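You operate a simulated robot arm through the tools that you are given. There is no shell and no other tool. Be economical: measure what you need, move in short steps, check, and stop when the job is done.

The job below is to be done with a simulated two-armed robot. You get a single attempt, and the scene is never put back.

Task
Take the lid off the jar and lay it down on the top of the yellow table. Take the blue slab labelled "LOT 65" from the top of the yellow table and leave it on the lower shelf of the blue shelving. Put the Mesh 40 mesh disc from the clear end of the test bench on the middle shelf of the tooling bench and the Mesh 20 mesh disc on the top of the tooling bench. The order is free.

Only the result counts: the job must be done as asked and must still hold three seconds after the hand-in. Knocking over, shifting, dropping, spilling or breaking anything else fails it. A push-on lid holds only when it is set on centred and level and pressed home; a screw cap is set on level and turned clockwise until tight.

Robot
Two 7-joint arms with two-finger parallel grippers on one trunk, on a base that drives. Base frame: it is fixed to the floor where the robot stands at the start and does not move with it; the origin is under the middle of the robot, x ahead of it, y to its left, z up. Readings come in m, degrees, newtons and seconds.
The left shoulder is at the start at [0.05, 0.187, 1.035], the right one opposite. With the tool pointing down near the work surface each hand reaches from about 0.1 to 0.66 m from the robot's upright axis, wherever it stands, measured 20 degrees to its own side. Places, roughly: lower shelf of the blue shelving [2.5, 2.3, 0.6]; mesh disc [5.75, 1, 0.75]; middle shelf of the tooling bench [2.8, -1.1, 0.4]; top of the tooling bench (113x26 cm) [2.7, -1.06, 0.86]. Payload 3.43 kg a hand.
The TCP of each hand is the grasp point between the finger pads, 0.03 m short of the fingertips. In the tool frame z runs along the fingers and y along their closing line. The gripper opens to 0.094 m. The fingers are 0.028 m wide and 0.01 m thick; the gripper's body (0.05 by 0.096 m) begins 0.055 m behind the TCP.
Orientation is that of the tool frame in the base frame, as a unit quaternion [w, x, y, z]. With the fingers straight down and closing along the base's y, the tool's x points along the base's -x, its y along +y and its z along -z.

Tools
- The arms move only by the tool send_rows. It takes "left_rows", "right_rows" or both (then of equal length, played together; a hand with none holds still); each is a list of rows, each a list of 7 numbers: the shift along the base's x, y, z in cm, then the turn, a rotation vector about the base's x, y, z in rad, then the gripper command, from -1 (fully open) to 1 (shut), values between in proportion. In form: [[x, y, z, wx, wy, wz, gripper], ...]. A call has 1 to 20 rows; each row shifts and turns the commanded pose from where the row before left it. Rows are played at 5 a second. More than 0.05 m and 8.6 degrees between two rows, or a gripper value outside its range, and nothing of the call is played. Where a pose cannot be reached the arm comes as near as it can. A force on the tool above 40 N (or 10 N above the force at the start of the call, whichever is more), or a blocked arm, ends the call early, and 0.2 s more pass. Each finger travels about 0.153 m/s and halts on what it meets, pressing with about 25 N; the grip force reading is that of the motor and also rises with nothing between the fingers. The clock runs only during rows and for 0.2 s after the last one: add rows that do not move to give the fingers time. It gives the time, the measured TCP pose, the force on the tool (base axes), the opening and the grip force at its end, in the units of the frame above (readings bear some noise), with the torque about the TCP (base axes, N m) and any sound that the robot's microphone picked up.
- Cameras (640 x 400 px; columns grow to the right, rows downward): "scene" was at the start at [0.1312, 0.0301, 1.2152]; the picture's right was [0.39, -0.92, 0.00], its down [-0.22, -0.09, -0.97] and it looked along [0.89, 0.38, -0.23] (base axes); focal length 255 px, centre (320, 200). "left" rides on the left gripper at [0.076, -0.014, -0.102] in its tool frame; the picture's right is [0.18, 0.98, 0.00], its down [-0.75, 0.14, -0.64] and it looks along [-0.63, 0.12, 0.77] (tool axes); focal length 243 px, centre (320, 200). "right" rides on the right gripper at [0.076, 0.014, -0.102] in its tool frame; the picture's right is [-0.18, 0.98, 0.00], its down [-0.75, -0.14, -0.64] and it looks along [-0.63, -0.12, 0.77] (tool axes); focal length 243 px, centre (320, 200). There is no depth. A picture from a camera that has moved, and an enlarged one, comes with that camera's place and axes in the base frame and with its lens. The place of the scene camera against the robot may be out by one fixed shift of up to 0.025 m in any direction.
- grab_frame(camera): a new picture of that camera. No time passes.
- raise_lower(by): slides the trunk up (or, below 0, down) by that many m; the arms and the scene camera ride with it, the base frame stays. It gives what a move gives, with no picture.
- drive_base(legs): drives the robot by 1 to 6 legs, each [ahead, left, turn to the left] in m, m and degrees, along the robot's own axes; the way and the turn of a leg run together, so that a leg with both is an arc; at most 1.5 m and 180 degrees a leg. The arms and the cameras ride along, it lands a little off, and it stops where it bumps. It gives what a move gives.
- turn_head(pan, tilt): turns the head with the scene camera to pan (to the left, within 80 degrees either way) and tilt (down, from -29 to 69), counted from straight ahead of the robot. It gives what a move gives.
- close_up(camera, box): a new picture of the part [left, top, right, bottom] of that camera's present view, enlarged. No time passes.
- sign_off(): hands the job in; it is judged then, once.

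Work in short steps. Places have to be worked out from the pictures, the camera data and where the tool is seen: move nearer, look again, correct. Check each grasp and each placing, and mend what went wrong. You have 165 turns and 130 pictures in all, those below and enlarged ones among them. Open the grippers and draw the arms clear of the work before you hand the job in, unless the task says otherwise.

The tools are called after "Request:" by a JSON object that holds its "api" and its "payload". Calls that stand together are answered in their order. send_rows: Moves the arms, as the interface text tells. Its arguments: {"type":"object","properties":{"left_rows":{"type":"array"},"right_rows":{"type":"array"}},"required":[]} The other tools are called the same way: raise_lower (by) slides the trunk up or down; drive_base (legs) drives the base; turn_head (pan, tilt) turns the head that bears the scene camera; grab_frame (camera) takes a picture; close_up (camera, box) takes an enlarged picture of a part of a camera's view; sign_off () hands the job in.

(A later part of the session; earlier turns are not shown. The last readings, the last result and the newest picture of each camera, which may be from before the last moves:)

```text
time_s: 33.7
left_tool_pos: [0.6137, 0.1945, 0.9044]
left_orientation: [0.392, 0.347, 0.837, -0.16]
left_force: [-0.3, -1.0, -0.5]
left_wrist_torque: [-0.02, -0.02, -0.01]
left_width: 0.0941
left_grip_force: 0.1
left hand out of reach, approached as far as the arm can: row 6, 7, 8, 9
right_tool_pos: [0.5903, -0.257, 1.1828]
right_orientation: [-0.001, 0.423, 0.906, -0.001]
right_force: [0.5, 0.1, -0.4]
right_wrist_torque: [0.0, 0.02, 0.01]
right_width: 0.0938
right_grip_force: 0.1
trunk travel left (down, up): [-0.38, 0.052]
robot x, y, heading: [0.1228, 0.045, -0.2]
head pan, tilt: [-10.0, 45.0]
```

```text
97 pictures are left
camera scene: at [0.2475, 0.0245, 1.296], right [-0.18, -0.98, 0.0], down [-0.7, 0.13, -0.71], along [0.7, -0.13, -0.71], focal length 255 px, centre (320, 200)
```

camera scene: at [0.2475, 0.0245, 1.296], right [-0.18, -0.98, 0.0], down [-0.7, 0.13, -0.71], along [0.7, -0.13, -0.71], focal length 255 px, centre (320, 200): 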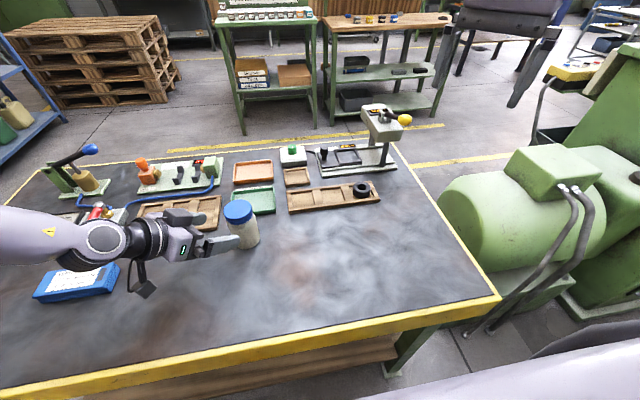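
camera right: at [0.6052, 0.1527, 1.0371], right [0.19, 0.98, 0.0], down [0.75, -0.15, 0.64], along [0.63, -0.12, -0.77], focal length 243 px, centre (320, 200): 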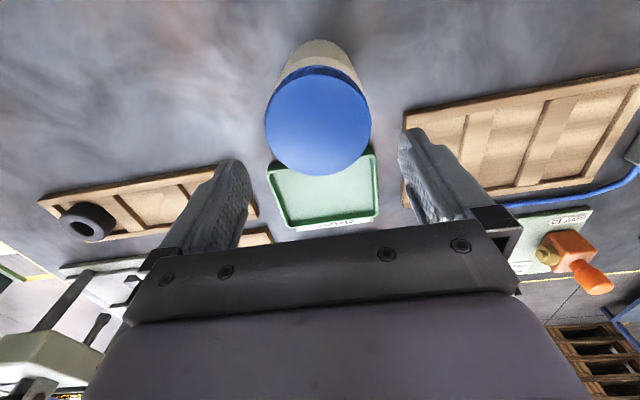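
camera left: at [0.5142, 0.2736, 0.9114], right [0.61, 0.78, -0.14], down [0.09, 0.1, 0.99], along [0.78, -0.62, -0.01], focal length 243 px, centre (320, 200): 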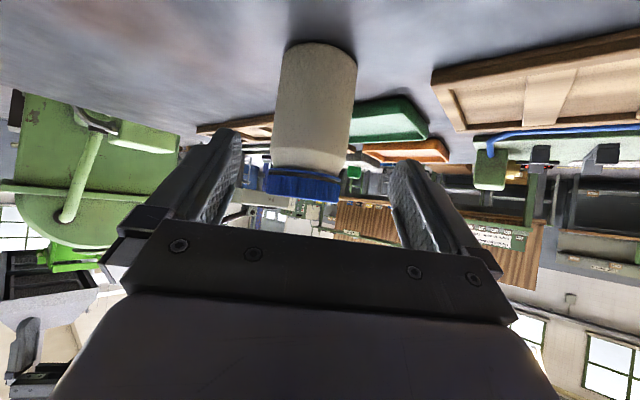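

With the trunk higher the left's pitch limit gets worse. Before engineering the hold, I'll test the lid with the right hand alone: left retreats, right goes above the lid.

Request:
{"api": "send_rows", "payload": {"left_rows": [[-1.6, 1.6, 2, 0, 0, 0, -1], [-1.6, 1.6, 2, 0, 0, 0, -1], [-1.6, 2.6, 3, 0, 0, 0, -1], [-1.6, 3, 3, 0, 0, 0, -1], [0, 4, 0, 0, 0, 0, -1], [0, 4, 0, 0, 0, 0, -1], [0, 4, 0, 0, 0, 0, -1], [0, 4, 0, 0, 0, 0, -1], [0, 0, 0, 0, 0, 0, -1], [0, 0, 0, 0, 0, 0, -1], [0, 0, 0, 0, 0, 0, -1], [0, 0, 0, 0, 0, 0, -1], [0, 0, 0, 0, 0, 0, -1], [0, 0, 0, 0, 0, 0, -1], [0, 0, 0, 0, 0, 0, -1], [0, 0, 0, 0, 0, 0, -1], [0, 0, 0, 0, 0, 0, -1]], "right_rows": [[0, 0, 0, 0, 0, 0, -1], [0, 0, 0, 0, 0, 0, -1], [0, 0, 0, 0, 0, 0, -1], [0, 0, 0, 0, 0, 0, -1], [0.8, 4.2, -2, 0, 0, 0, -1], [0.8, 4.2, -2, 0, 0, 0, -1], [0.8, 4.2, -2, 0, 0, 0, -1], [0.8, 4.2, -2, 0, 0, 0, -1], [0.8, 4.2, -2, 0, 0, 0, -1], [0.8, 4.2, -2, 0, 0, 0, -1], [0.8, 4.2, -2, 0, 0, 0, -1], [0.8, 4.2, -2, 0, 0, 0, -1], [0.7, 4.2, -1, 0, 0, 0, -1], [0, 1.8, -1, 0, 0, 0, -1], [0, 0, -2, 0, 0, 0, -1], [0, 0, -2.2, 0, 0, 0, -1], [0, 0, 0, 0, 0, 0, -1]]}}

Request:
{"api": "grab_frame", "payload": {"camera": "right"}}

Request:
{"api": "grab_frame", "payload": {"camera": "scene"}}

```text
time_s: 37.5
left_tool_pos: [0.5471, 0.442, 1.0076]
left_orientation: [0.391, 0.349, 0.836, -0.161]
left_force: [-0.1, 0.3, -0.4]
left_wrist_torque: [0.03, 0.0, 0.03]
left_width: 0.0939
left_grip_force: 0.2
right_tool_pos: [0.6747, 0.0909, 0.9717]
right_orientation: [0.003, 0.446, 0.895, 0.004]
right_force: [-0.3, -0.1, 0.1]
right_wrist_torque: [0.01, 0.01, -0.02]
right_width: 0.0939
right_grip_force: 0.1
right hand out of reach, approached as far as the arm can: row 13, 14
trunk travel left (down, up): [-0.38, 0.052]
robot x, y, heading: [0.1253, 0.0449, -0.5]
head pan, tilt: [-10.0, 45.0]
stopped in row 17 (right hand): the arm was blocked; the commanded pose is now the measured one
```

```text
96 pictures are left
camera right: at [0.6408, 0.162, 1.0751], right [0.9, 0.44, 0.01], down [0.33, -0.69, 0.64], along [0.29, -0.57, -0.77], focal length 243 px, centre (320, 200)
```

right: 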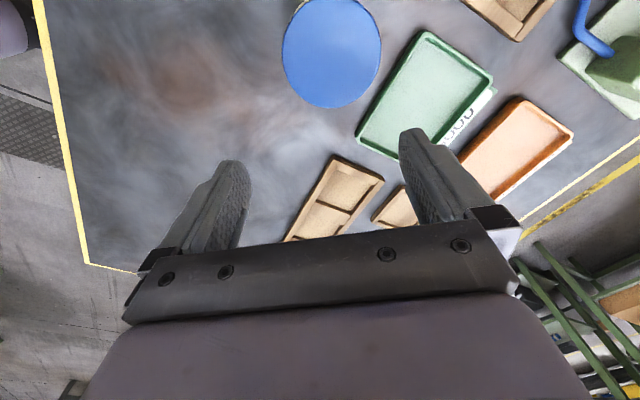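

```text
95 pictures are left
camera scene: at [0.2476, 0.0244, 1.296], right [-0.18, -0.98, 0.0], down [-0.7, 0.13, -0.71], along [0.7, -0.13, -0.71], focal length 255 px, centre (320, 200)
```

scene: 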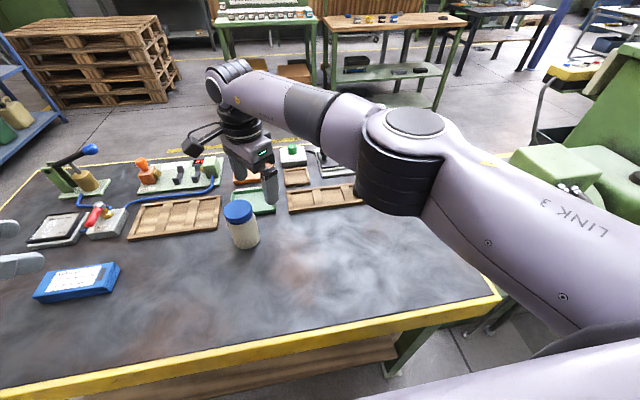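

Confirmed lid at [0.66, 0.142]. The right hand needs the base further left; I shift base left by 8 cm (hand stays above lid height) and centre over the lid.

Request:
{"api": "drive_base", "payload": {"legs": [[0.0, 0.08, 0.0]]}}

Request:
{"api": "send_rows", "payload": {"right_rows": [[-1.4, -2.8, 0, 0, 0, 0, -1], [0, 0, 0, 0, 0, 0, -1]]}}

Request:
{"api": "grab_frame", "payload": {"camera": "right"}}

```text
time_s: 38.8
left_tool_pos: [0.5483, 0.5234, 1.0083]
left_orientation: [0.393, 0.348, 0.836, -0.161]
left_force: [-0.4, 0.4, 0.3]
left_wrist_torque: [-0.03, 0.0, -0.03]
left_width: 0.094
left_grip_force: 0.0
right_tool_pos: [0.6748, 0.1733, 0.9735]
right_orientation: [0.004, 0.446, 0.895, 0.005]
right_force: [0.3, -0.1, -0.4]
right_wrist_torque: [0.0, 0.02, 0.0]
right_width: 0.094
right_grip_force: 0.1
trunk travel left (down, up): [-0.38, 0.052]
robot x, y, heading: [0.1196, 0.1247, -0.2]
head pan, tilt: [-10.0, 45.0]
```

```text
time_s: 39.4
left_tool_pos: [0.5495, 0.5224, 1.0081]
left_orientation: [0.392, 0.348, 0.836, -0.161]
left_force: [0.3, -0.4, 0.5]
left_wrist_torque: [-0.01, 0.03, 0.01]
left_width: 0.0943
left_grip_force: 0.1
right_tool_pos: [0.6583, 0.1451, 0.9729]
right_orientation: [0.003, 0.445, 0.895, 0.004]
right_force: [0.3, 0.4, -0.3]
right_wrist_torque: [-0.02, 0.01, -0.01]
right_width: 0.0941
right_grip_force: 0.1
trunk travel left (down, up): [-0.38, 0.052]
robot x, y, heading: [0.1244, 0.1283, -0.1]
head pan, tilt: [-10.0, 45.0]
```

```text
94 pictures are left
camera right: at [0.624, 0.2134, 1.0747], right [0.89, 0.45, 0.01], down [0.34, -0.69, 0.64], along [0.29, -0.57, -0.77], focal length 243 px, centre (320, 200)
```

right: 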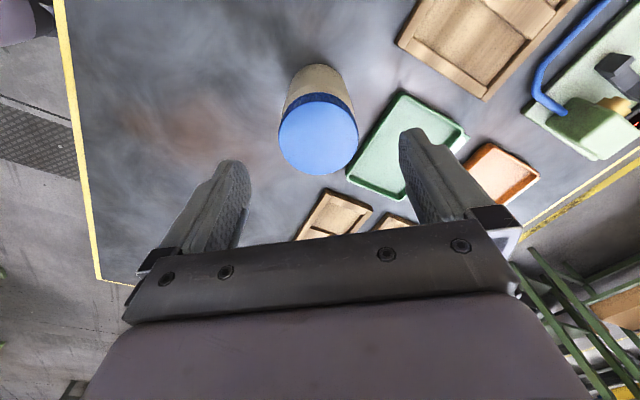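

Lid at [0.660, 0.141]. I descend so the pads cover the lid (TCP z≈0.91) and close.

Request:
{"api": "send_rows", "payload": {"right_rows": [[0.2, -0.4, -2, 0, 0, 0, -1], [0, 0, -2, 0, 0, 0, -1], [0, 0, -2.2, 0, 0, 0, -1], [0, 0, 0, 0, 0, 0, -1], [0, 0, 0, 0, 0, 0, 0.3], [0, 0, 0, 0, 0, 0, 0.6], [0, 0, 0, 0, 0, 0, 1], [0, 0, 0, 0, 0, 0, 1]]}}

Request:
{"api": "grab_frame", "payload": {"camera": "right"}}

Request:
{"api": "close_up", "payload": {"camera": "scene", "box": [160, 120, 400, 270]}}

```text
time_s: 41.2
left_tool_pos: [0.5475, 0.5228, 1.0078]
left_orientation: [0.393, 0.348, 0.836, -0.161]
left_force: [0.5, 0.0, -0.4]
left_wrist_torque: [0.04, -0.02, 0.0]
left_width: 0.0941
left_grip_force: 0.0
right_tool_pos: [0.6636, 0.1426, 0.912]
right_orientation: [0.003, 0.445, 0.896, 0.005]
right_force: [1.2, 0.9, 1.1]
right_wrist_torque: [-0.03, -0.11, -0.01]
right_width: 0.0583
right_grip_force: 24.8
trunk travel left (down, up): [-0.38, 0.052]
robot x, y, heading: [0.1181, 0.1261, -0.2]
head pan, tilt: [-10.0, 45.0]
```

```text
93 pictures are left
camera right: at [0.6298, 0.2118, 1.0145], right [0.89, 0.45, 0.01], down [0.34, -0.69, 0.64], along [0.29, -0.57, -0.77], focal length 243 px, centre (320, 200)
```

right: 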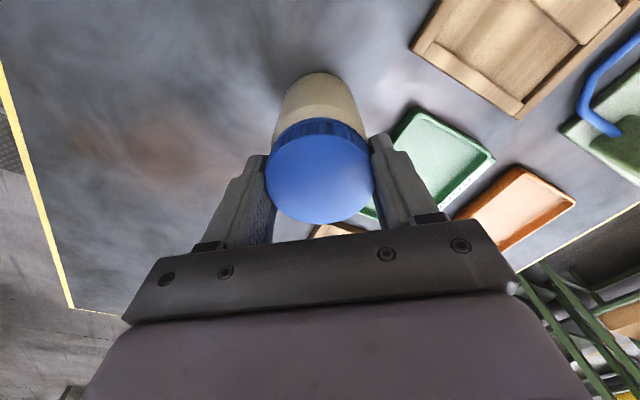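

```text
2.67 times, centred on (280, 195) of scene
camera zoom: at [0.2477, 0.1043, 1.296], right [-0.18, -0.98, 0.0], down [-0.7, 0.12, -0.71], along [0.7, -0.12, -0.71], focal length 679 px, centre (427, 213)
```

zoom: 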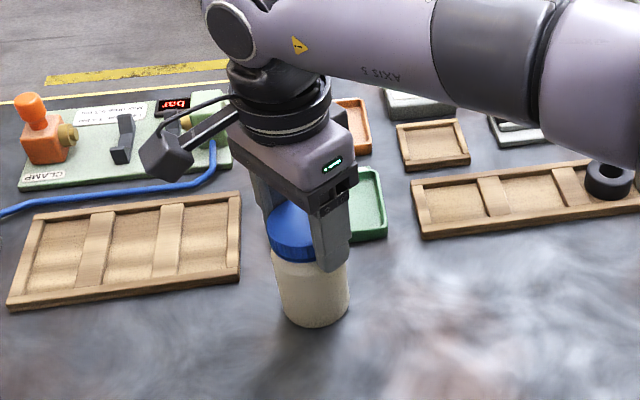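

Lid gripped (0.058 m). Now a small CCW test twist to see the torque.

Request:
{"api": "send_rows", "payload": {"right_rows": [[0, 0, 0, 0, 0, 0.07, 1], [0, 0, 0, 0, 0, 0.07, 1]]}}

Request:
{"api": "close_up", "payload": {"camera": "right", "box": [220, 60, 420, 185]}}

```text
time_s: 41.8
left_tool_pos: [0.5475, 0.5228, 1.0089]
left_orientation: [0.393, 0.347, 0.836, -0.161]
left_force: [-0.2, 1.4, -0.5]
left_wrist_torque: [-0.03, -0.03, -0.02]
left_width: 0.0939
left_grip_force: 0.1
right_tool_pos: [0.663, 0.1421, 0.9118]
right_orientation: [0.002, 0.381, 0.925, 0.006]
right_force: [-3.8, 0.4, 6.7]
right_wrist_torque: [-0.13, 0.42, -0.08]
right_width: 0.0586
right_grip_force: 25.2
trunk travel left (down, up): [-0.38, 0.052]
robot x, y, heading: [0.1244, 0.1269, -0.2]
head pan, tilt: [-10.0, 45.0]
```

```text
3.20 times, centred on (320, 122) of right
camera zoom: at [0.6191, 0.2061, 1.0146], right [0.82, 0.57, 0.01], down [0.43, -0.64, 0.64], along [0.37, -0.52, -0.77], focal length 776 px, centre (320, 448)
```

zoom: 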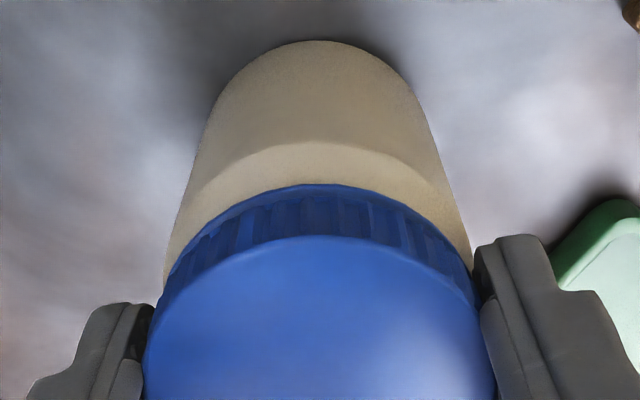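

The hand turned with little torque and an upward push of ~7 N appears – as if the lid unscrews and rises. I continue turning CCW with a tiny rise.

Request:
{"api": "send_rows", "payload": {"right_rows": [[0, 0, 0.05, 0, 0, 0.14, 1], [0, 0, 0.04, 0, 0, 0.14, 1], [0, 0, 0.04, 0, 0, 0.14, 1], [0, 0, 0, 0, 0, 0, 1]]}}

Request:
{"api": "close_up", "payload": {"camera": "right", "box": [220, 60, 420, 185]}}

```text
time_s: 42.8
left_tool_pos: [0.5479, 0.5222, 1.0073]
left_orientation: [0.392, 0.348, 0.836, -0.161]
left_force: [-0.8, 0.5, 0.0]
left_wrist_torque: [0.0, 0.03, -0.02]
left_width: 0.094
left_grip_force: 0.1
right_tool_pos: [0.6642, 0.1412, 0.9121]
right_orientation: [0.001, 0.181, 0.984, 0.005]
right_force: [-2.0, -1.8, 2.3]
right_wrist_torque: [-0.32, 0.17, -0.04]
right_width: 0.0584
right_grip_force: 25.2
trunk travel left (down, up): [-0.38, 0.052]
robot x, y, heading: [0.1202, 0.1245, -0.2]
head pan, tilt: [-10.0, 45.0]
```

```text
3.20 times, centred on (320, 122) of right
camera zoom: at [0.5981, 0.1805, 1.0144], right [0.52, 0.85, 0.01], down [0.65, -0.4, 0.64], along [0.55, -0.33, -0.77], focal length 776 px, centre (320, 448)
```

zoom: 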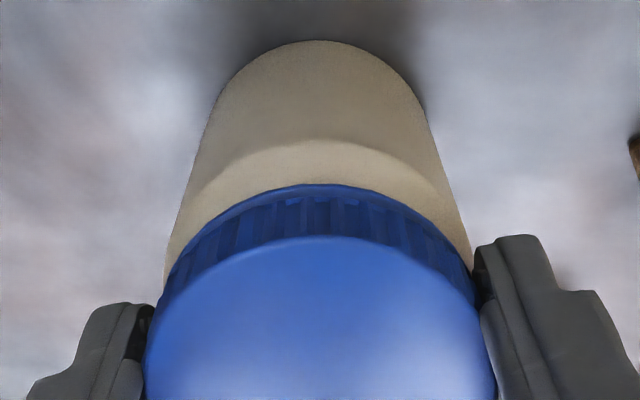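

Images can't tell whether the jar turns along. I do a gentle 4 mm lift test and read the force.

Request:
{"api": "send_rows", "payload": {"right_rows": [[0, 0, 0.2, 0, 0, 0, 1], [0, 0, 0.3, 0, 0, 0, 1], [0, 0, 0, 0, 0, 0, 1]]}}

Request:
{"api": "close_up", "payload": {"camera": "right", "box": [220, 60, 420, 185]}}

Request:
{"api": "close_up", "payload": {"camera": "scene", "box": [200, 170, 320, 245]}}

```text
time_s: 43.6
left_tool_pos: [0.5491, 0.5224, 1.0072]
left_orientation: [0.392, 0.348, 0.836, -0.161]
left_force: [0.6, 1.0, -0.9]
left_wrist_torque: [0.0, -0.02, 0.03]
left_width: 0.094
left_grip_force: 0.0
right_tool_pos: [0.6644, 0.1418, 0.9171]
right_orientation: [0.0, 0.181, 0.983, 0.006]
right_force: [0.8, -1.0, -3.1]
right_wrist_torque: [-0.02, -0.01, 0.01]
right_width: 0.0582
right_grip_force: 25.1
trunk travel left (down, up): [-0.38, 0.052]
robot x, y, heading: [0.1236, 0.1246, -0.2]
head pan, tilt: [-10.0, 45.0]
```

```text
3.20 times, centred on (320, 122) of right
camera zoom: at [0.5985, 0.1816, 1.0186], right [0.52, 0.85, 0.01], down [0.65, -0.41, 0.64], along [0.55, -0.33, -0.77], focal length 776 px, centre (320, 448)
```

zoom: 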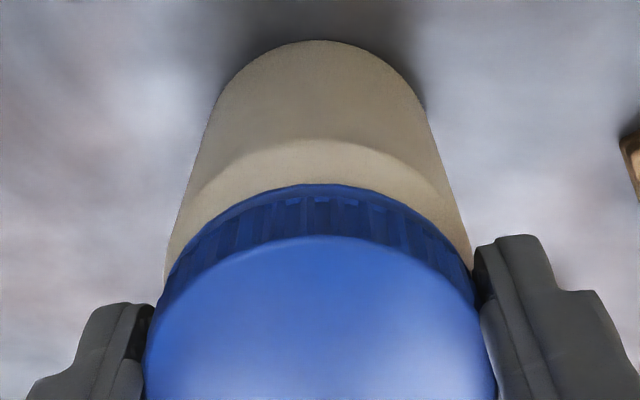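

```text
5.33 times, centred on (260, 208) of scene
camera zoom: at [0.2481, 0.1043, 1.2959], right [-0.18, -0.98, 0.0], down [-0.7, 0.12, -0.71], along [0.7, -0.12, -0.71], focal length 1358 px, centre (640, 160)
```

zoom: 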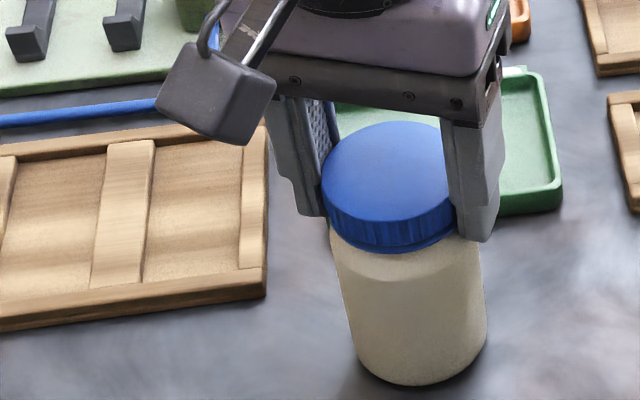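

The jar rises with the lid (~3 N), so the lid is screwed on. New plan: lift the jar by the lid to a comfortable place in the air, where the left hand can hold its body from the side; unscrew there, then hand the open jar back and set it at its original spot [0.662, 0.141].

Request:
{"api": "send_rows", "payload": {"right_rows": [[0, 0, 2, 0, 0, 0, 1], [0, 0, 3, 0, 0, 0, 1], [0, 0, 3, 0, 0, 0, 1], [0, 0, 3, 0, 0, 0, 1], [-1.3, 1.2, 2, 0, 0, -0.145, 1], [-1.3, 1.2, 2, 0, 0, -0.145, 1], [-1.3, 1.2, 0, 0, 0, -0.145, 1], [-1.3, 1.2, 0, 0, 0, -0.145, 1], [-1.3, 1.2, 0, 0, 0, -0.145, 1], [-1.3, 1.2, 0, 0, 0, -0.145, 1], [-1.4, 1.1, 0, 0, 0, 0, 1], [0, 0, 0, 0, 0, 0, 1]]}}

Request:
{"api": "grab_frame", "payload": {"camera": "scene"}}

Request:
{"api": "grab_frame", "payload": {"camera": "left"}}

```text
time_s: 46.2
left_tool_pos: [0.5479, 0.5236, 1.0073]
left_orientation: [0.391, 0.348, 0.837, -0.16]
left_force: [0.5, 0.3, 0.6]
left_wrist_torque: [-0.01, 0.0, -0.06]
left_width: 0.094
left_grip_force: 0.1
right_tool_pos: [0.5695, 0.2251, 1.0696]
right_orientation: [0.004, 0.579, 0.815, 0.004]
right_force: [-0.4, 0.2, 0.4]
right_wrist_torque: [0.02, 0.02, 0.01]
right_width: 0.0
right_grip_force: 24.9
trunk travel left (down, up): [-0.38, 0.052]
robot x, y, heading: [0.121, 0.126, -0.3]
head pan, tilt: [-10.0, 45.0]
```

```text
87 pictures are left
camera scene: at [0.2478, 0.1042, 1.296], right [-0.18, -0.98, 0.0], down [-0.7, 0.12, -0.71], along [0.7, -0.12, -0.71], focal length 255 px, centre (320, 200)
```

scene: 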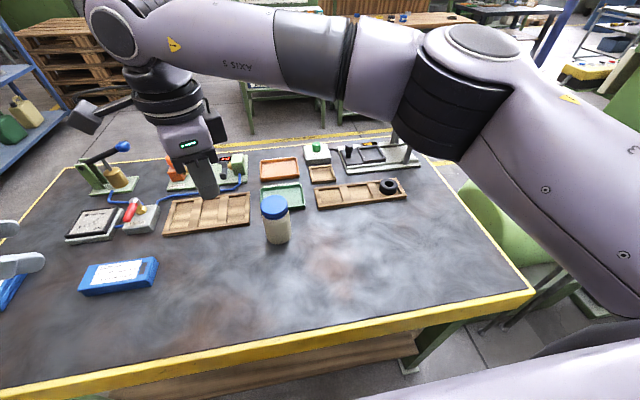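

```text
86 pictures are left
camera left: at [0.4482, 0.6025, 1.0145], right [0.61, 0.78, -0.14], down [0.09, 0.1, 0.99], along [0.79, -0.62, -0.01], focal length 243 px, centre (320, 200)
```

left: 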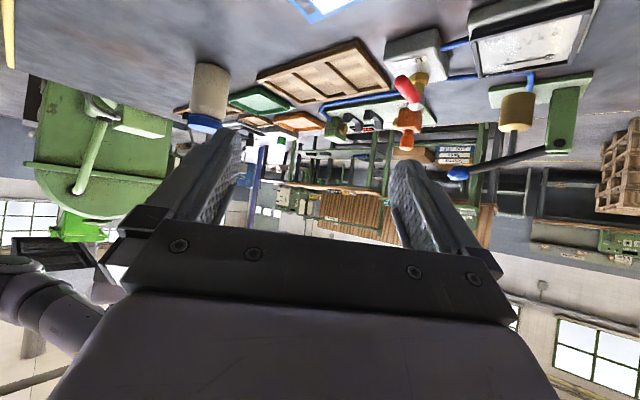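

The jar slipped out of the fingers early and stands upright with its lid on, luckily. I'll regrip lower (around lid and body) and lift slowly. First the right hand goes back above the jar to re-measure it.

Request:
{"api": "send_rows", "payload": {"right_rows": [[1.5, -1.4, 0, 0, 0, 0, -1], [1.5, -1.4, 0, 0, 0, 0, -1], [1.5, -1.4, 0, 0, 0, 0, -1], [1.5, -1.4, -2, 0, 0, 0, -1], [1.5, -1.4, -3, 0, 0, 0, -1], [1.6, -1.4, -3, 0, 0, 0, -1], [0, 0, 0, 0, 0, 0, -1]]}}

Request:
{"api": "grab_frame", "payload": {"camera": "right"}}

Request:
{"api": "close_up", "payload": {"camera": "scene", "box": [200, 170, 360, 270]}}

```text
time_s: 47.8
left_tool_pos: [0.5473, 0.5233, 1.008]
left_orientation: [0.392, 0.347, 0.836, -0.161]
left_force: [0.7, -0.1, 0.4]
left_wrist_torque: [0.01, 0.0, -0.02]
left_width: 0.0939
left_grip_force: 0.1
right_tool_pos: [0.6629, 0.1423, 0.9879]
right_orientation: [0.005, 0.578, 0.816, 0.004]
right_force: [-0.1, -0.3, -0.9]
right_wrist_torque: [-0.01, 0.01, 0.0]
right_width: 0.0937
right_grip_force: 0.0
trunk travel left (down, up): [-0.38, 0.052]
robot x, y, heading: [0.1248, 0.1256, -0.0]
head pan, tilt: [-10.0, 45.0]
```

```text
85 pictures are left
camera right: at [0.6506, 0.2198, 1.0887], right [0.99, 0.15, 0.01], down [0.11, -0.76, 0.64], along [0.11, -0.63, -0.77], focal length 243 px, centre (320, 200)
```

right: 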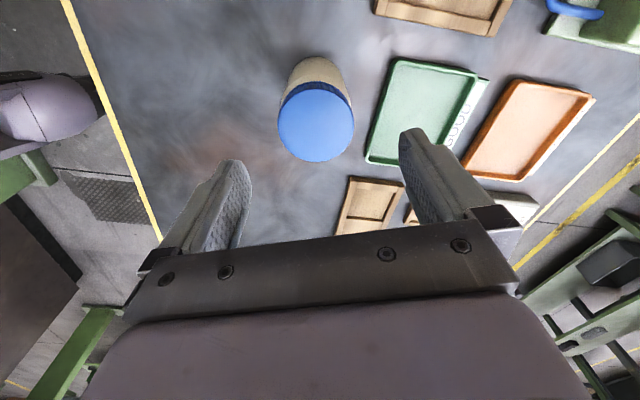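

```text
4.00 times, centred on (280, 220) of scene
camera zoom: at [0.2476, 0.1043, 1.296], right [-0.18, -0.98, 0.0], down [-0.7, 0.12, -0.71], along [0.7, -0.12, -0.71], focal length 1019 px, centre (480, 120)
```

zoom: 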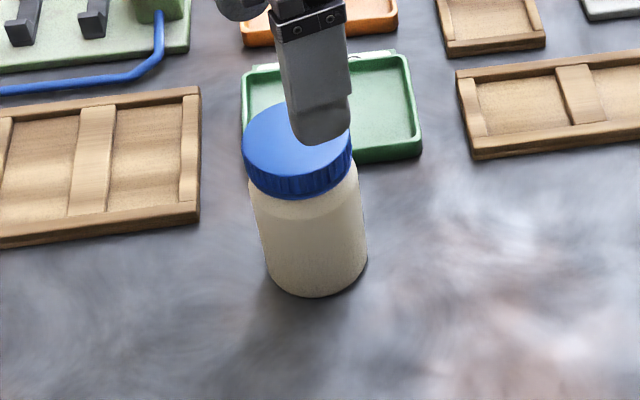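

Jar at [0.662, 0.145]. I descend deeper (TCP 0.87), grip, and lift slowly by 2 cm.

Request:
{"api": "send_rows", "payload": {"right_rows": [[-0.1, 0.3, -3, 0, 0, 0, -1], [0, 0, -4, 0, 0, 0, -1], [0, 0, -4.5, 0, 0, 0, -1], [0, 0, 0, 0, 0, 0, -1], [0, 0, 0, 0, 0, 0, 0.3], [0, 0, 0, 0, 0, 0, 1], [0, 0, 0, 0, 0, 0, 1], [0, 0, 0, 0, 0, 0, 1], [0, 0, 0.3, 0, 0, 0, 1], [0, 0, 0.4, 0, 0, 0, 1], [0, 0, 0.4, 0, 0, 0, 1], [0, 0, 0.4, 0, 0, 0, 1], [0, 0, 0, 0, 0, 0, 1]]}}

Request:
{"api": "close_up", "payload": {"camera": "scene", "box": [200, 170, 360, 270]}}

```text
time_s: 50.6
left_tool_pos: [0.548, 0.5226, 1.0083]
left_orientation: [0.392, 0.347, 0.837, -0.161]
left_force: [-0.5, 0.2, -0.2]
left_wrist_torque: [0.02, 0.01, 0.04]
left_width: 0.0941
left_grip_force: 0.1
right_tool_pos: [0.6621, 0.1439, 0.8867]
right_orientation: [0.003, 0.579, 0.815, 0.004]
right_force: [0.3, 0.2, -4.2]
right_wrist_torque: [0.04, -0.02, -0.01]
right_width: 0.0625
right_grip_force: 25.3
trunk travel left (down, up): [-0.38, 0.052]
robot x, y, heading: [0.1211, 0.1243, -0.3]
head pan, tilt: [-10.0, 45.0]
```

```text
4.00 times, centred on (280, 220) of scene
camera zoom: at [0.2481, 0.1043, 1.2959], right [-0.18, -0.98, 0.0], down [-0.7, 0.12, -0.71], along [0.7, -0.12, -0.71], focal length 1019 px, centre (480, 120)
```

zoom: 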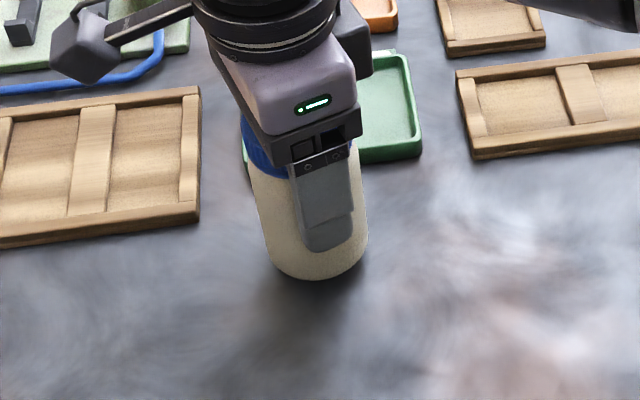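

Body grip is solid (0.0625 m, ~4 N). The jar hangs 1.5 cm above the table. Now I turn the left hand to azimuth 150°, slant 25° and bring it to a waiting place to see what it can reach.

Request:
{"api": "send_rows", "payload": {"left_rows": [[0, 0, 0, 0, 0, 0.131, -1], [0, 0, 0, 0, 0, 0.131, -1], [0, 0, 0, -0.0655, -0.1134, 0, -1], [0, 0, 0, -0.0655, -0.1134, 0, -1], [-0.7, -4.2, 0, 0, 0, 0, -1], [-0.7, -4.2, 0, 0, 0, 0, -1], [-0.7, -4.2, 0, 0, 0, 0, -1], [-0.7, -4.2, 0, 0, 0, 0, -1], [-0.7, -4.2, 0, 0, 0, 0, -1], [-0.7, -4.2, 0, 0, 0, 0, -1], [0, 0, 0, 0, 0, 0, -1]]}}

Request:
{"api": "grab_frame", "payload": {"camera": "scene"}}

```text
time_s: 53.0
left_tool_pos: [0.5272, 0.271, 1.0033]
left_orientation: [0.521, 0.219, 0.814, -0.138]
left_force: [0.5, 0.0, 0.7]
left_wrist_torque: [-0.03, -0.04, -0.01]
left_width: 0.0938
left_grip_force: 0.1
left hand out of reach, approached as far as the arm can: row 8, 9, 10
right_tool_pos: [0.6617, 0.1446, 0.8877]
right_orientation: [0.004, 0.578, 0.816, 0.004]
right_force: [0.4, 0.5, -3.9]
right_wrist_torque: [0.02, 0.03, 0.03]
right_width: 0.0628
right_grip_force: 24.7
trunk travel left (down, up): [-0.38, 0.052]
robot x, y, heading: [0.1205, 0.1261, -0.1]
head pan, tilt: [-10.0, 45.0]
```

```text
82 pictures are left
camera scene: at [0.248, 0.1044, 1.296], right [-0.18, -0.98, 0.0], down [-0.7, 0.12, -0.71], along [0.7, -0.12, -0.71], focal length 255 px, centre (320, 200)
```

scene: 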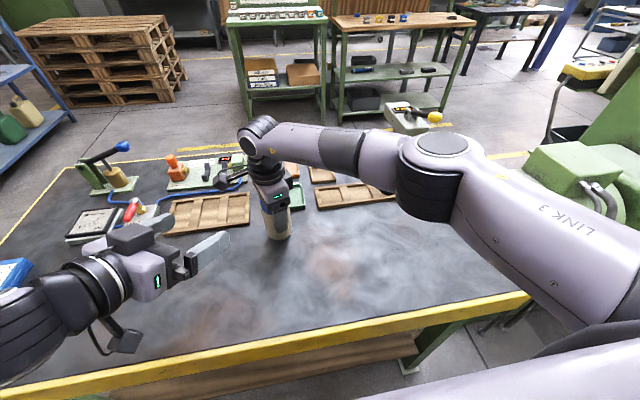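

Left holds at [0.527, 0.271, 1.003], good enough: I bring the jar to it instead. I raise the jar slowly to a point 10 cm ahead of the left fingers.

Request:
{"api": "send_rows", "payload": {"right_rows": [[0, 0, 1, 0, 0, 0, 1], [0, 0, 1.5, 0, 0, 0, 1], [0, 0, 1.5, 0, 0, 0, 1], [-0.4, 0.8, 1.5, 0, 0, 0, 1], [-0.4, 0.8, 1.5, 0, 0, 0, 1], [-0.4, 0.8, 1.5, 0, 0, 0, 1], [-0.4, 0.8, 1.5, 0, 0, 0, 1], [-0.4, 0.8, 1.5, 0, 0, 0, 1], [-0.4, 0.8, 1.5, 0, 0, 0, 1], [-0.4, 0.9, 1.5, 0, 0, 0, 1], [-0.5, 1, 1, 0, 0, 0, 1], [0, 0, 0.2, 0, 0, 0, 1], [0, 0, 0, 0, 0, 0, 1]]}}

Request:
{"api": "grab_frame", "payload": {"camera": "scene"}}

Request:
{"api": "grab_frame", "payload": {"camera": "left"}}

```text
time_s: 55.8
left_tool_pos: [0.5249, 0.2704, 1.0033]
left_orientation: [0.52, 0.219, 0.814, -0.138]
left_force: [-0.5, 0.4, -0.8]
left_wrist_torque: [0.01, 0.01, 0.02]
left_width: 0.0938
left_grip_force: 0.1
right_tool_pos: [0.6272, 0.2098, 1.0441]
right_orientation: [0.003, 0.578, 0.816, 0.004]
right_force: [0.6, 0.1, -3.6]
right_wrist_torque: [0.01, 0.03, -0.01]
right_width: 0.0624
right_grip_force: 24.9
trunk travel left (down, up): [-0.38, 0.052]
robot x, y, heading: [0.122, 0.1249, -0.1]
head pan, tilt: [-10.0, 45.0]
```

```text
81 pictures are left
camera scene: at [0.248, 0.1043, 1.2959], right [-0.18, -0.98, 0.0], down [-0.7, 0.12, -0.71], along [0.7, -0.12, -0.71], focal length 255 px, centre (320, 200)
```

scene: 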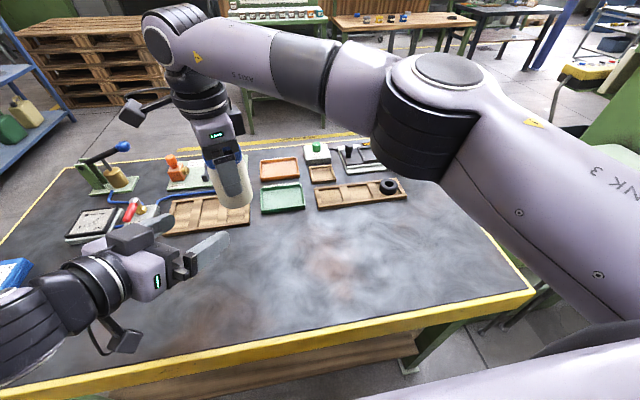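

```text
80 pictures are left
camera left: at [0.4111, 0.3202, 0.9761], right [0.42, 0.89, -0.16], down [-0.16, 0.25, 0.95], along [0.89, -0.38, 0.25], focal length 243 px, centre (320, 200)
```

left: 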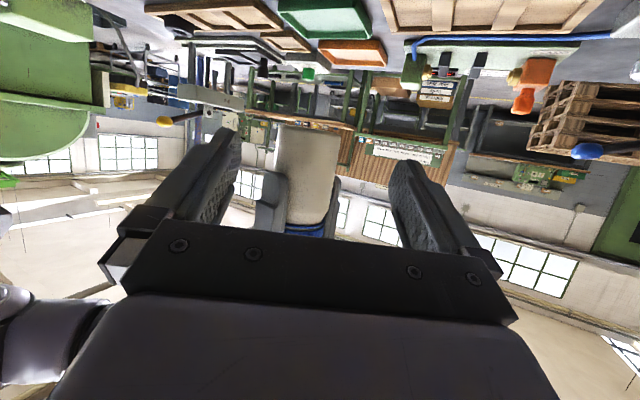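

Alignment is good (≈1 mm off the finger line). I slide the jar into the left fingers, 1 cm higher.

Request:
{"api": "send_rows", "payload": {"right_rows": [[0, 0, 1, 0, 0, 0, 1], [-1.5, 0.89, 0, 0, 0, 0, 1], [-1.5, 0.89, 0, 0, 0, 0, 1], [-1.5, 0.89, 0, 0, 0, 0, 1], [-1.5, 0.89, 0, 0, 0, 0, 1], [-1.4, 0.8, 0, 0, 0, 0, 1], [-1.27, 0.8, 0, 0, 0, 0, 1], [0, 0, 0, 0, 0, 0, 1]]}}

Request:
{"api": "grab_frame", "payload": {"camera": "left"}}

Request:
{"api": "close_up", "payload": {"camera": "scene", "box": [60, 100, 300, 250]}}

```text
time_s: 57.6
left_tool_pos: [0.5259, 0.2699, 1.0013]
left_orientation: [0.52, 0.219, 0.814, -0.138]
left_force: [0.2, 0.5, 0.7]
left_wrist_torque: [0.0, 0.0, 0.01]
left_width: 0.094
left_grip_force: 0.1
right_tool_pos: [0.5403, 0.2622, 1.0551]
right_orientation: [0.005, 0.579, 0.815, 0.005]
right_force: [0.1, -0.3, -3.9]
right_wrist_torque: [0.03, -0.01, 0.01]
right_width: 0.0626
right_grip_force: 25.4
trunk travel left (down, up): [-0.38, 0.052]
robot x, y, heading: [0.1231, 0.1251, -0.3]
head pan, tilt: [-10.0, 45.0]
```

```text
79 pictures are left
camera left: at [0.4111, 0.3202, 0.9761], right [0.42, 0.89, -0.16], down [-0.16, 0.25, 0.95], along [0.89, -0.38, 0.25], focal length 243 px, centre (320, 200)
```

left: 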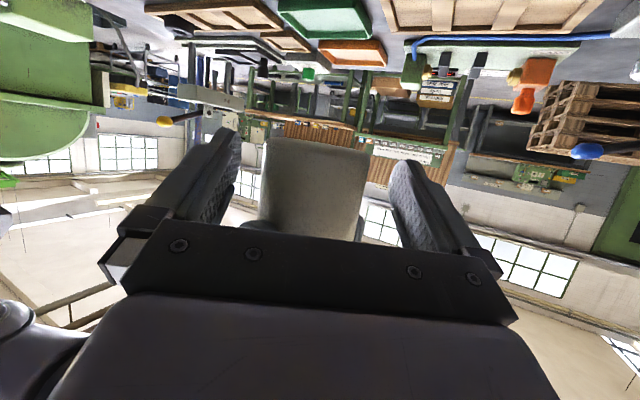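

```text
2.67 times, centred on (180, 175) of scene
camera zoom: at [0.2481, 0.1043, 1.2959], right [-0.18, -0.98, 0.0], down [-0.7, 0.12, -0.71], along [0.7, -0.12, -0.71], focal length 679 px, centre (693, 267)
```

zoom: 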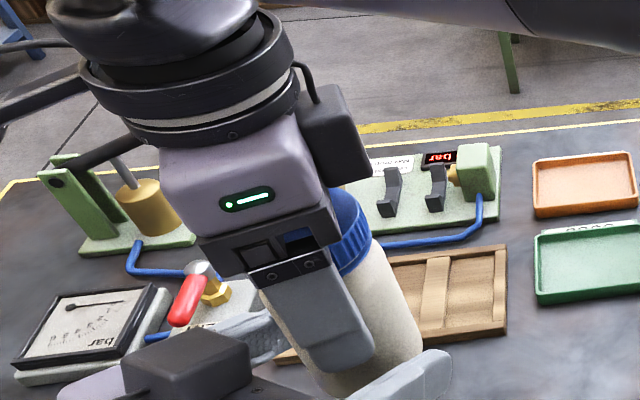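

Jar sits between the left fingers. I close the left hand.

Request:
{"api": "send_rows", "payload": {"left_rows": [[0, 0, 0, 0, 0, 0, 0], [0, 0, 0, 0, 0, 0, 0.3], [0, 0, 0, 0, 0, 0, 1], [0, 0, 0, 0, 0, 0, 1], [0, 0, 0, 0, 0, 0, 1]]}}

Request:
{"api": "grab_frame", "payload": {"camera": "left"}}

```text
time_s: 58.8
left_tool_pos: [0.5258, 0.2703, 1.0031]
left_orientation: [0.52, 0.219, 0.814, -0.138]
left_force: [-7.2, -6.7, -0.2]
left_wrist_torque: [0.38, -0.32, -0.25]
left_width: 0.0601
left_grip_force: 25.4
right_tool_pos: [0.5409, 0.2614, 1.0542]
right_orientation: [0.004, 0.579, 0.816, 0.004]
right_force: [6.6, 8.2, -0.1]
right_wrist_torque: [0.07, 0.01, 0.08]
right_width: 0.062
right_grip_force: 25.1
trunk travel left (down, up): [-0.38, 0.052]
robot x, y, heading: [0.124, 0.1263, -0.2]
head pan, tilt: [-10.0, 45.0]
```

```text
77 pictures are left
camera left: at [0.4106, 0.3199, 0.976], right [0.43, 0.89, -0.16], down [-0.16, 0.25, 0.95], along [0.89, -0.38, 0.25], focal length 243 px, centre (320, 200)
```

left: 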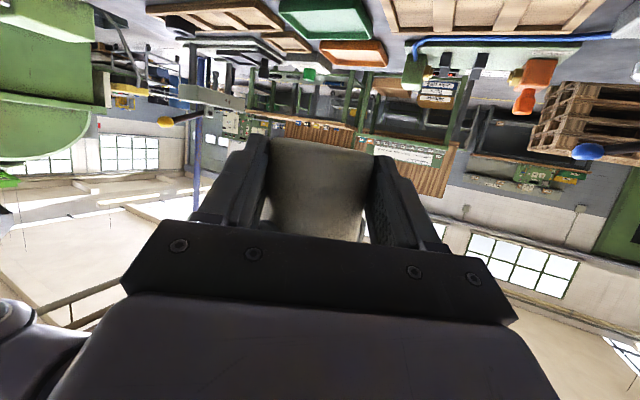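

Left grips only the rounded bottom edge (0.060). I want it higher: open the left, turn the right by −16° so the fingers don't meet, raise the left 1.2 cm and close again.

Request:
{"api": "send_rows", "payload": {"left_rows": [[0, 0, 0, 0, 0, 0, 0], [0, 0, 0, 0, 0, 0, -1], [0, 0, 0, 0, 0, 0, -1], [0, 0, 0, 0, 0, 0, -1], [0, 0, 0.6, 0, 0, 0, -1], [0, 0, 0.6, 0, 0, 0, -1], [0, 0, 0, 0, 0, 0, 0], [0, 0, 0, 0, 0, 0, 0.3], [0, 0, 0, 0, 0, 0, 1], [0, 0, 0, 0, 0, 0, 1], [0, 0, 0, 0, 0, 0, 1]], "right_rows": [[0, 0, 0, 0, 0, 0, 1], [0, 0, 0, 0, 0, 0, 1], [0, 0, 0, 0, 0, -0.14, 1], [0, 0, 0, 0, 0, -0.14, 1], [0, 0, 0, 0, 0, 0, 1], [0, 0, 0, 0, 0, 0, 1], [0, 0, 0, 0, 0, 0, 1], [0, 0, 0, 0, 0, 0, 1], [0, 0, 0, 0, 0, 0, 1], [0, 0, 0, 0, 0, 0, 1], [0, 0, 0, 0, 0, 0, 1]]}}

Request:
{"api": "grab_frame", "payload": {"camera": "left"}}

```text
time_s: 61.2
left_tool_pos: [0.5276, 0.2684, 1.0113]
left_orientation: [0.52, 0.221, 0.813, -0.142]
left_force: [-10.8, -30.7, -5.9]
left_wrist_torque: [1.19, -0.52, 0.94]
left_width: 0.0649
left_grip_force: 25.0
left hand out of reach, approached as far as the arm can: row 6
right_tool_pos: [0.5416, 0.2628, 1.0541]
right_orientation: [0.002, 0.687, 0.727, 0.008]
right_force: [11.6, 30.2, 1.5]
right_wrist_torque: [0.15, 0.12, -1.41]
right_width: 0.062
right_grip_force: 24.7
trunk travel left (down, up): [-0.38, 0.052]
robot x, y, heading: [0.1211, 0.1263, -0.1]
head pan, tilt: [-10.0, 45.0]
```

```text
76 pictures are left
camera left: at [0.413, 0.3193, 0.9851], right [0.43, 0.89, -0.17], down [-0.16, 0.26, 0.95], along [0.89, -0.39, 0.25], focal length 243 px, centre (320, 200)
```

left: 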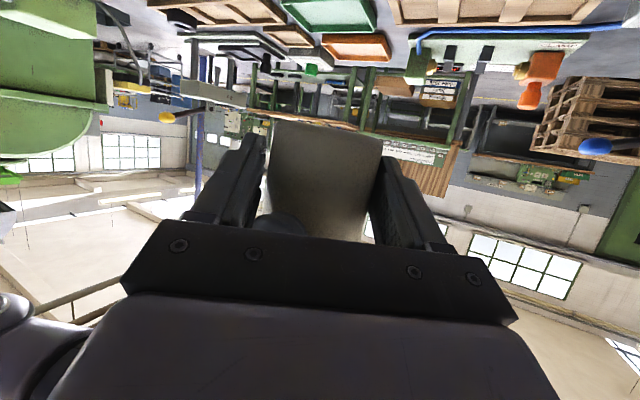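

The left finger touches the right one (30 N side force). I reopen the left, lower it 5 mm and also nudge the right up relative... simply regrip at mid height.

Request:
{"api": "send_rows", "payload": {"left_rows": [[0, 0, 0, 0, 0, 0, 0], [0, 0, 0, 0, 0, 0, -1], [0, 0, -0.5, 0, 0, 0, -1], [0, 0, 0, 0, 0, 0, -1], [0, 0, 0, 0, 0, 0, 0], [0, 0, 0, 0, 0, 0, 0.3], [0, 0, 0, 0, 0, 0, 1], [0, 0, 0, 0, 0, 0, 1]]}}

Request:
{"api": "grab_frame", "payload": {"camera": "left"}}

```text
time_s: 63.0
left_tool_pos: [0.527, 0.2692, 1.0059]
left_orientation: [0.52, 0.221, 0.813, -0.142]
left_force: [-12.4, -30.1, -2.7]
left_wrist_torque: [1.07, -0.17, 0.86]
left_width: 0.0651
left_grip_force: 25.0
right_tool_pos: [0.5406, 0.2642, 1.0545]
right_orientation: [0.002, 0.687, 0.727, 0.009]
right_force: [12.4, 30.6, -1.3]
right_wrist_torque: [0.42, -0.31, -1.37]
right_width: 0.0619
right_grip_force: 24.8
trunk travel left (down, up): [-0.38, 0.052]
robot x, y, heading: [0.1217, 0.1271, -0.3]
head pan, tilt: [-10.0, 45.0]
```

```text
75 pictures are left
camera left: at [0.4125, 0.3201, 0.9798], right [0.43, 0.89, -0.17], down [-0.16, 0.26, 0.95], along [0.89, -0.39, 0.25], focal length 243 px, centre (320, 200)
```

left: 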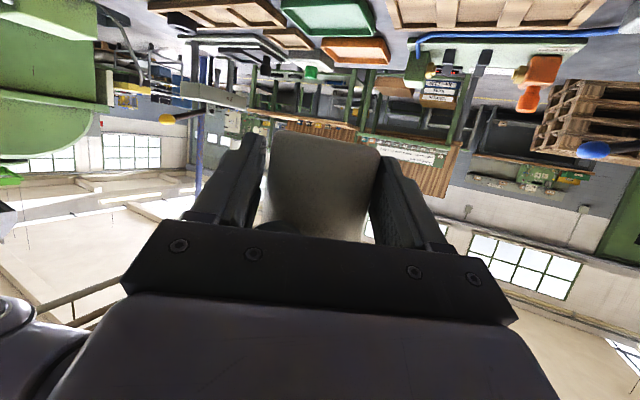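

The right finger is rubbing the left finger's base. I'll turn the right hand further (−24°) so its finger lies midway between the left fingers.

Request:
{"api": "send_rows", "payload": {"left_rows": [[0, 0, 0, 0, 0, 0, 0], [0, 0, 0, 0, 0, 0, -1], [0, 0, 0, 0, 0, 0, -1], [0, 0, 0, 0, 0, 0, -1], [0, 0, 0, 0, 0, 0, -1], [0, 0, 0, 0, 0, 0, -1]], "right_rows": [[0, 0, 0, 0, 0, 0, 1], [0, 0, 0, 0, 0, 0, 1], [0, 0, 0, 0, 0, -0.14, 1], [0, 0, 0, 0, 0, -0.14, 1], [0, 0, 0, 0, 0, -0.14, 1], [0, 0, 0, 0, 0, 0, 1]]}}

Request:
{"api": "grab_frame", "payload": {"camera": "left"}}

```text
time_s: 64.4
left_tool_pos: [0.5301, 0.2722, 1.0054]
left_orientation: [0.521, 0.218, 0.814, -0.137]
left_force: [0.0, -0.3, -0.2]
left_wrist_torque: [0.01, 0.02, -0.02]
left_width: 0.0939
left_grip_force: 0.0
right_tool_pos: [0.5418, 0.2617, 1.0532]
right_orientation: [0.006, 0.824, 0.567, 0.003]
right_force: [0.0, 0.4, -3.6]
right_wrist_torque: [-0.01, 0.0, 0.0]
right_width: 0.0618
right_grip_force: 25.0
trunk travel left (down, up): [-0.38, 0.052]
robot x, y, heading: [0.1252, 0.1257, -0.4]
head pan, tilt: [-10.0, 45.0]
```

```text
74 pictures are left
camera left: at [0.4142, 0.3217, 0.9795], right [0.42, 0.89, -0.16], down [-0.16, 0.25, 0.95], along [0.89, -0.38, 0.25], focal length 243 px, centre (320, 200)
```

left: 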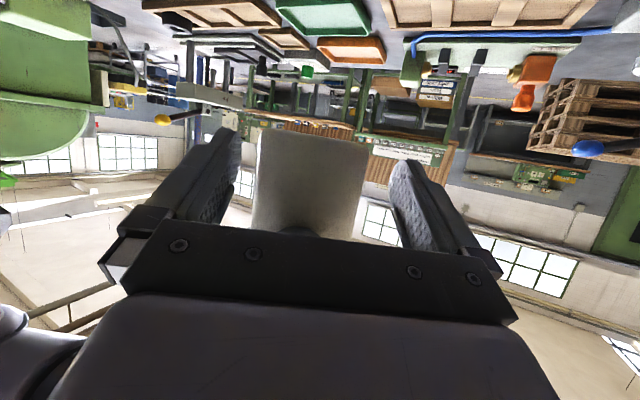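

Now the right finger is midway. I shift the left by ~3 mm to centre, raise 5 mm and close.

Request:
{"api": "send_rows", "payload": {"left_rows": [[-0.15, -0.3, 0.5, 0, 0, 0, -1], [0, 0, 0, 0, 0, 0, 0], [0, 0, 0, 0, 0, 0, 0.3], [0, 0, 0, 0, 0, 0, 1], [0, 0, 0, 0, 0, 0, 1], [0, 0, 0, 0, 0, 0, 1]]}}

Request:
{"api": "grab_frame", "payload": {"camera": "left"}}

```text
time_s: 65.8
left_tool_pos: [0.5286, 0.2697, 1.0105]
left_orientation: [0.52, 0.22, 0.813, -0.14]
left_force: [-7.4, -8.8, 0.7]
left_wrist_torque: [0.15, -0.39, -0.22]
left_width: 0.0614
left_grip_force: 25.4
right_tool_pos: [0.5416, 0.2617, 1.0535]
right_orientation: [0.005, 0.823, 0.568, 0.003]
right_force: [8.7, 9.4, -1.3]
right_wrist_torque: [0.25, 0.06, 0.08]
right_width: 0.0613
right_grip_force: 25.4
trunk travel left (down, up): [-0.38, 0.052]
robot x, y, heading: [0.1235, 0.1247, -0.3]
head pan, tilt: [-10.0, 45.0]
```

```text
73 pictures are left
camera left: at [0.4134, 0.3182, 0.9842], right [0.43, 0.89, -0.16], down [-0.16, 0.25, 0.95], along [0.89, -0.38, 0.25], focal length 243 px, centre (320, 200)
```

left: 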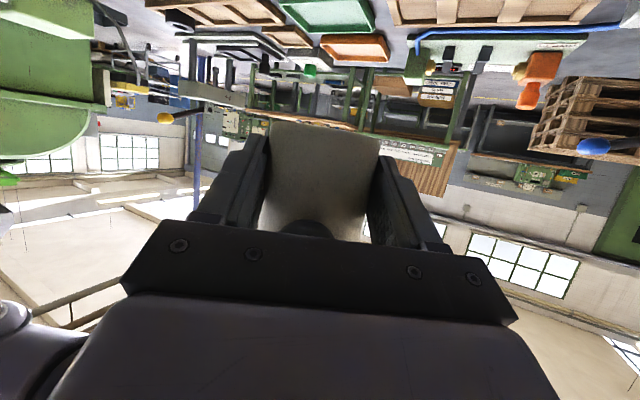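

Left now holds at 0.0614. I open the right and raise it to the lid height.

Request:
{"api": "send_rows", "payload": {"right_rows": [[0, 0, 0, 0, 0, 0, 0.2], [0, 0, 0, 0, 0, 0, -0.6], [0, 0, 0, 0, 0, 0, -0.6], [0, 0, 2, 0, 0, 0, -0.6], [0, 0, 2.15, 0, 0, 0, -0.6], [0, 0, 0, 0, 0, 0, -0.6]]}}

Request:
{"api": "grab_frame", "payload": {"camera": "right"}}

Request:
{"api": "grab_frame", "payload": {"camera": "left"}}

```text
time_s: 67.2
left_tool_pos: [0.5284, 0.2688, 1.01]
left_orientation: [0.52, 0.218, 0.814, -0.137]
left_force: [-0.5, 0.1, 0.0]
left_wrist_torque: [0.03, 0.07, 0.0]
left_width: 0.0612
left_grip_force: 25.0
right_tool_pos: [0.5462, 0.2559, 1.095]
right_orientation: [0.001, 0.827, 0.562, 0.002]
right_force: [0.3, 0.0, -0.4]
right_wrist_torque: [0.02, 0.0, 0.01]
right_width: 0.0753
right_grip_force: 0.1
trunk travel left (down, up): [-0.38, 0.052]
robot x, y, heading: [0.1236, 0.1248, -0.3]
head pan, tilt: [-10.0, 45.0]
```

```text
72 pictures are left
camera right: at [0.5883, 0.3226, 1.1962], right [0.85, -0.53, 0.0], down [-0.41, -0.65, 0.64], along [-0.34, -0.54, -0.77], focal length 243 px, centre (320, 200)
```

right: 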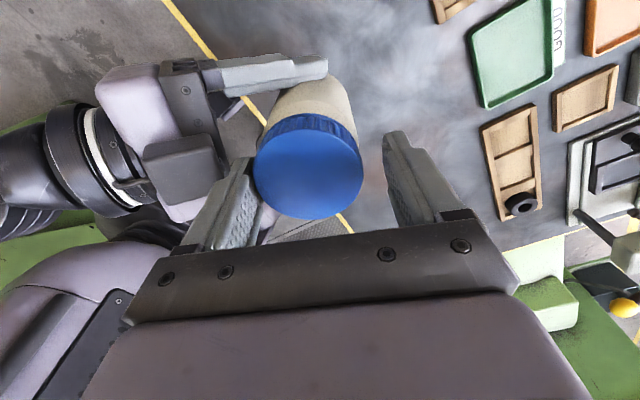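

```text
71 pictures are left
camera left: at [0.414, 0.3187, 0.984], right [0.42, 0.89, -0.16], down [-0.16, 0.25, 0.95], along [0.89, -0.38, 0.25], focal length 243 px, centre (320, 200)
```

left: 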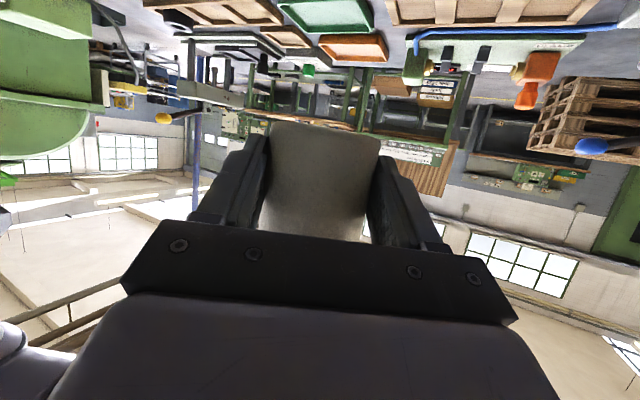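

The left hand holds the jar upright alone. The lid centre is about 1.2 cm off the right TCP in +y; I correct and close on the lid.

Request:
{"api": "send_rows", "payload": {"right_rows": [[0, 0.6, 0, 0, 0, 0, -0.6], [0, 0.6, 0, 0, 0, 0, -0.6], [0, 0, 0, 0, 0, 0, -0.6]]}}

Request:
{"api": "grab_frame", "payload": {"camera": "right"}}

```text
time_s: 68.0
left_tool_pos: [0.5287, 0.2704, 1.011]
left_orientation: [0.52, 0.219, 0.814, -0.137]
left_force: [9.5, -1.4, -0.2]
left_wrist_torque: [0.11, 0.71, -0.03]
left_width: 0.0613
left_grip_force: 25.1
right_tool_pos: [0.5565, 0.2534, 1.0976]
right_orientation: [-0.002, 0.834, 0.552, 0.004]
right_force: [-10.1, 1.1, -0.7]
right_wrist_torque: [-0.02, 0.18, 0.17]
right_width: 0.0807
right_grip_force: 4.7
right hand out of reach, approached as far as the arm can: row 2
trunk travel left (down, up): [-0.38, 0.052]
robot x, y, heading: [0.1204, 0.1231, -0.1]
head pan, tilt: [-10.0, 45.0]
```

```text
70 pictures are left
camera right: at [0.6008, 0.3175, 1.2011], right [0.83, -0.56, 0.0], down [-0.43, -0.64, 0.64], along [-0.35, -0.53, -0.77], focal length 243 px, centre (320, 200)
```

right: 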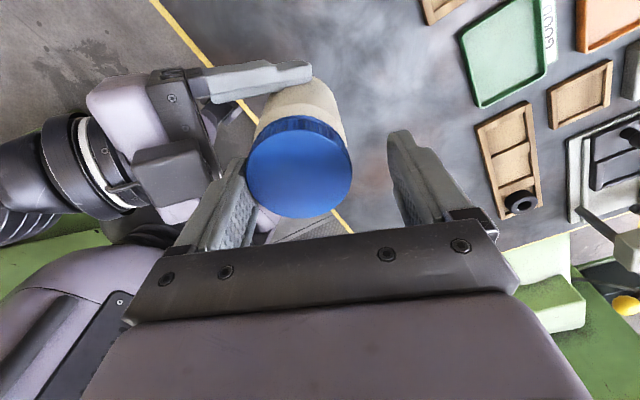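

The right hand hits its reach limit at this yaw and presses the lid sideways. I relieve it, rise clear, turn to about −60° and re-centre.

Request:
{"api": "send_rows", "payload": {"right_rows": [[-0.8, 0, 0, 0, 0, 0, -0.9], [0, 0, 2, 0, 0, 0, -1], [0, 0, 2.5, 0, 0, 0, -1], [0, 0, 0, 0, 0, 0.145, -1], [0, 0, 0, 0, 0, 0.145, -1], [0, 0, 0, 0, 0, 0.145, -1], [0, 0, 0, 0, 0, 0.145, -1], [0, 0, 0, 0, 0, 0.145, -1], [0, 0, 0, 0, 0, 0.145, -1], [0, 0, 0, 0, 0, 0, -1]]}}

Request:
{"api": "grab_frame", "payload": {"camera": "right"}}

```text
time_s: 70.4
left_tool_pos: [0.5295, 0.2696, 1.0093]
left_orientation: [0.519, 0.218, 0.815, -0.138]
left_force: [0.9, 0.6, -0.1]
left_wrist_torque: [0.03, 0.05, -0.01]
left_width: 0.0608
left_grip_force: 24.7
right_tool_pos: [0.5602, 0.2413, 1.1476]
right_orientation: [-0.008, 0.536, 0.844, 0.015]
right_force: [-0.2, -0.3, 0.0]
right_wrist_torque: [-0.01, -0.04, 0.0]
right_width: 0.0939
right_grip_force: 0.0
trunk travel left (down, up): [-0.38, 0.052]
robot x, y, heading: [0.1253, 0.1235, -0.1]
head pan, tilt: [-10.0, 45.0]
stopped in row 10 (right hand): the arm was blocked; the commanded pose is now the measured one
```

```text
69 pictures are left
camera right: at [0.5415, 0.314, 1.2525], right [0.97, 0.25, 0.01], down [0.19, -0.76, 0.62], along [0.16, -0.6, -0.79], focal length 243 px, centre (320, 200)
```

right: 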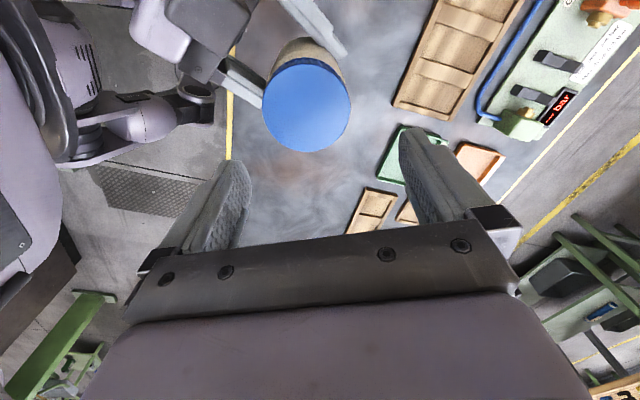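

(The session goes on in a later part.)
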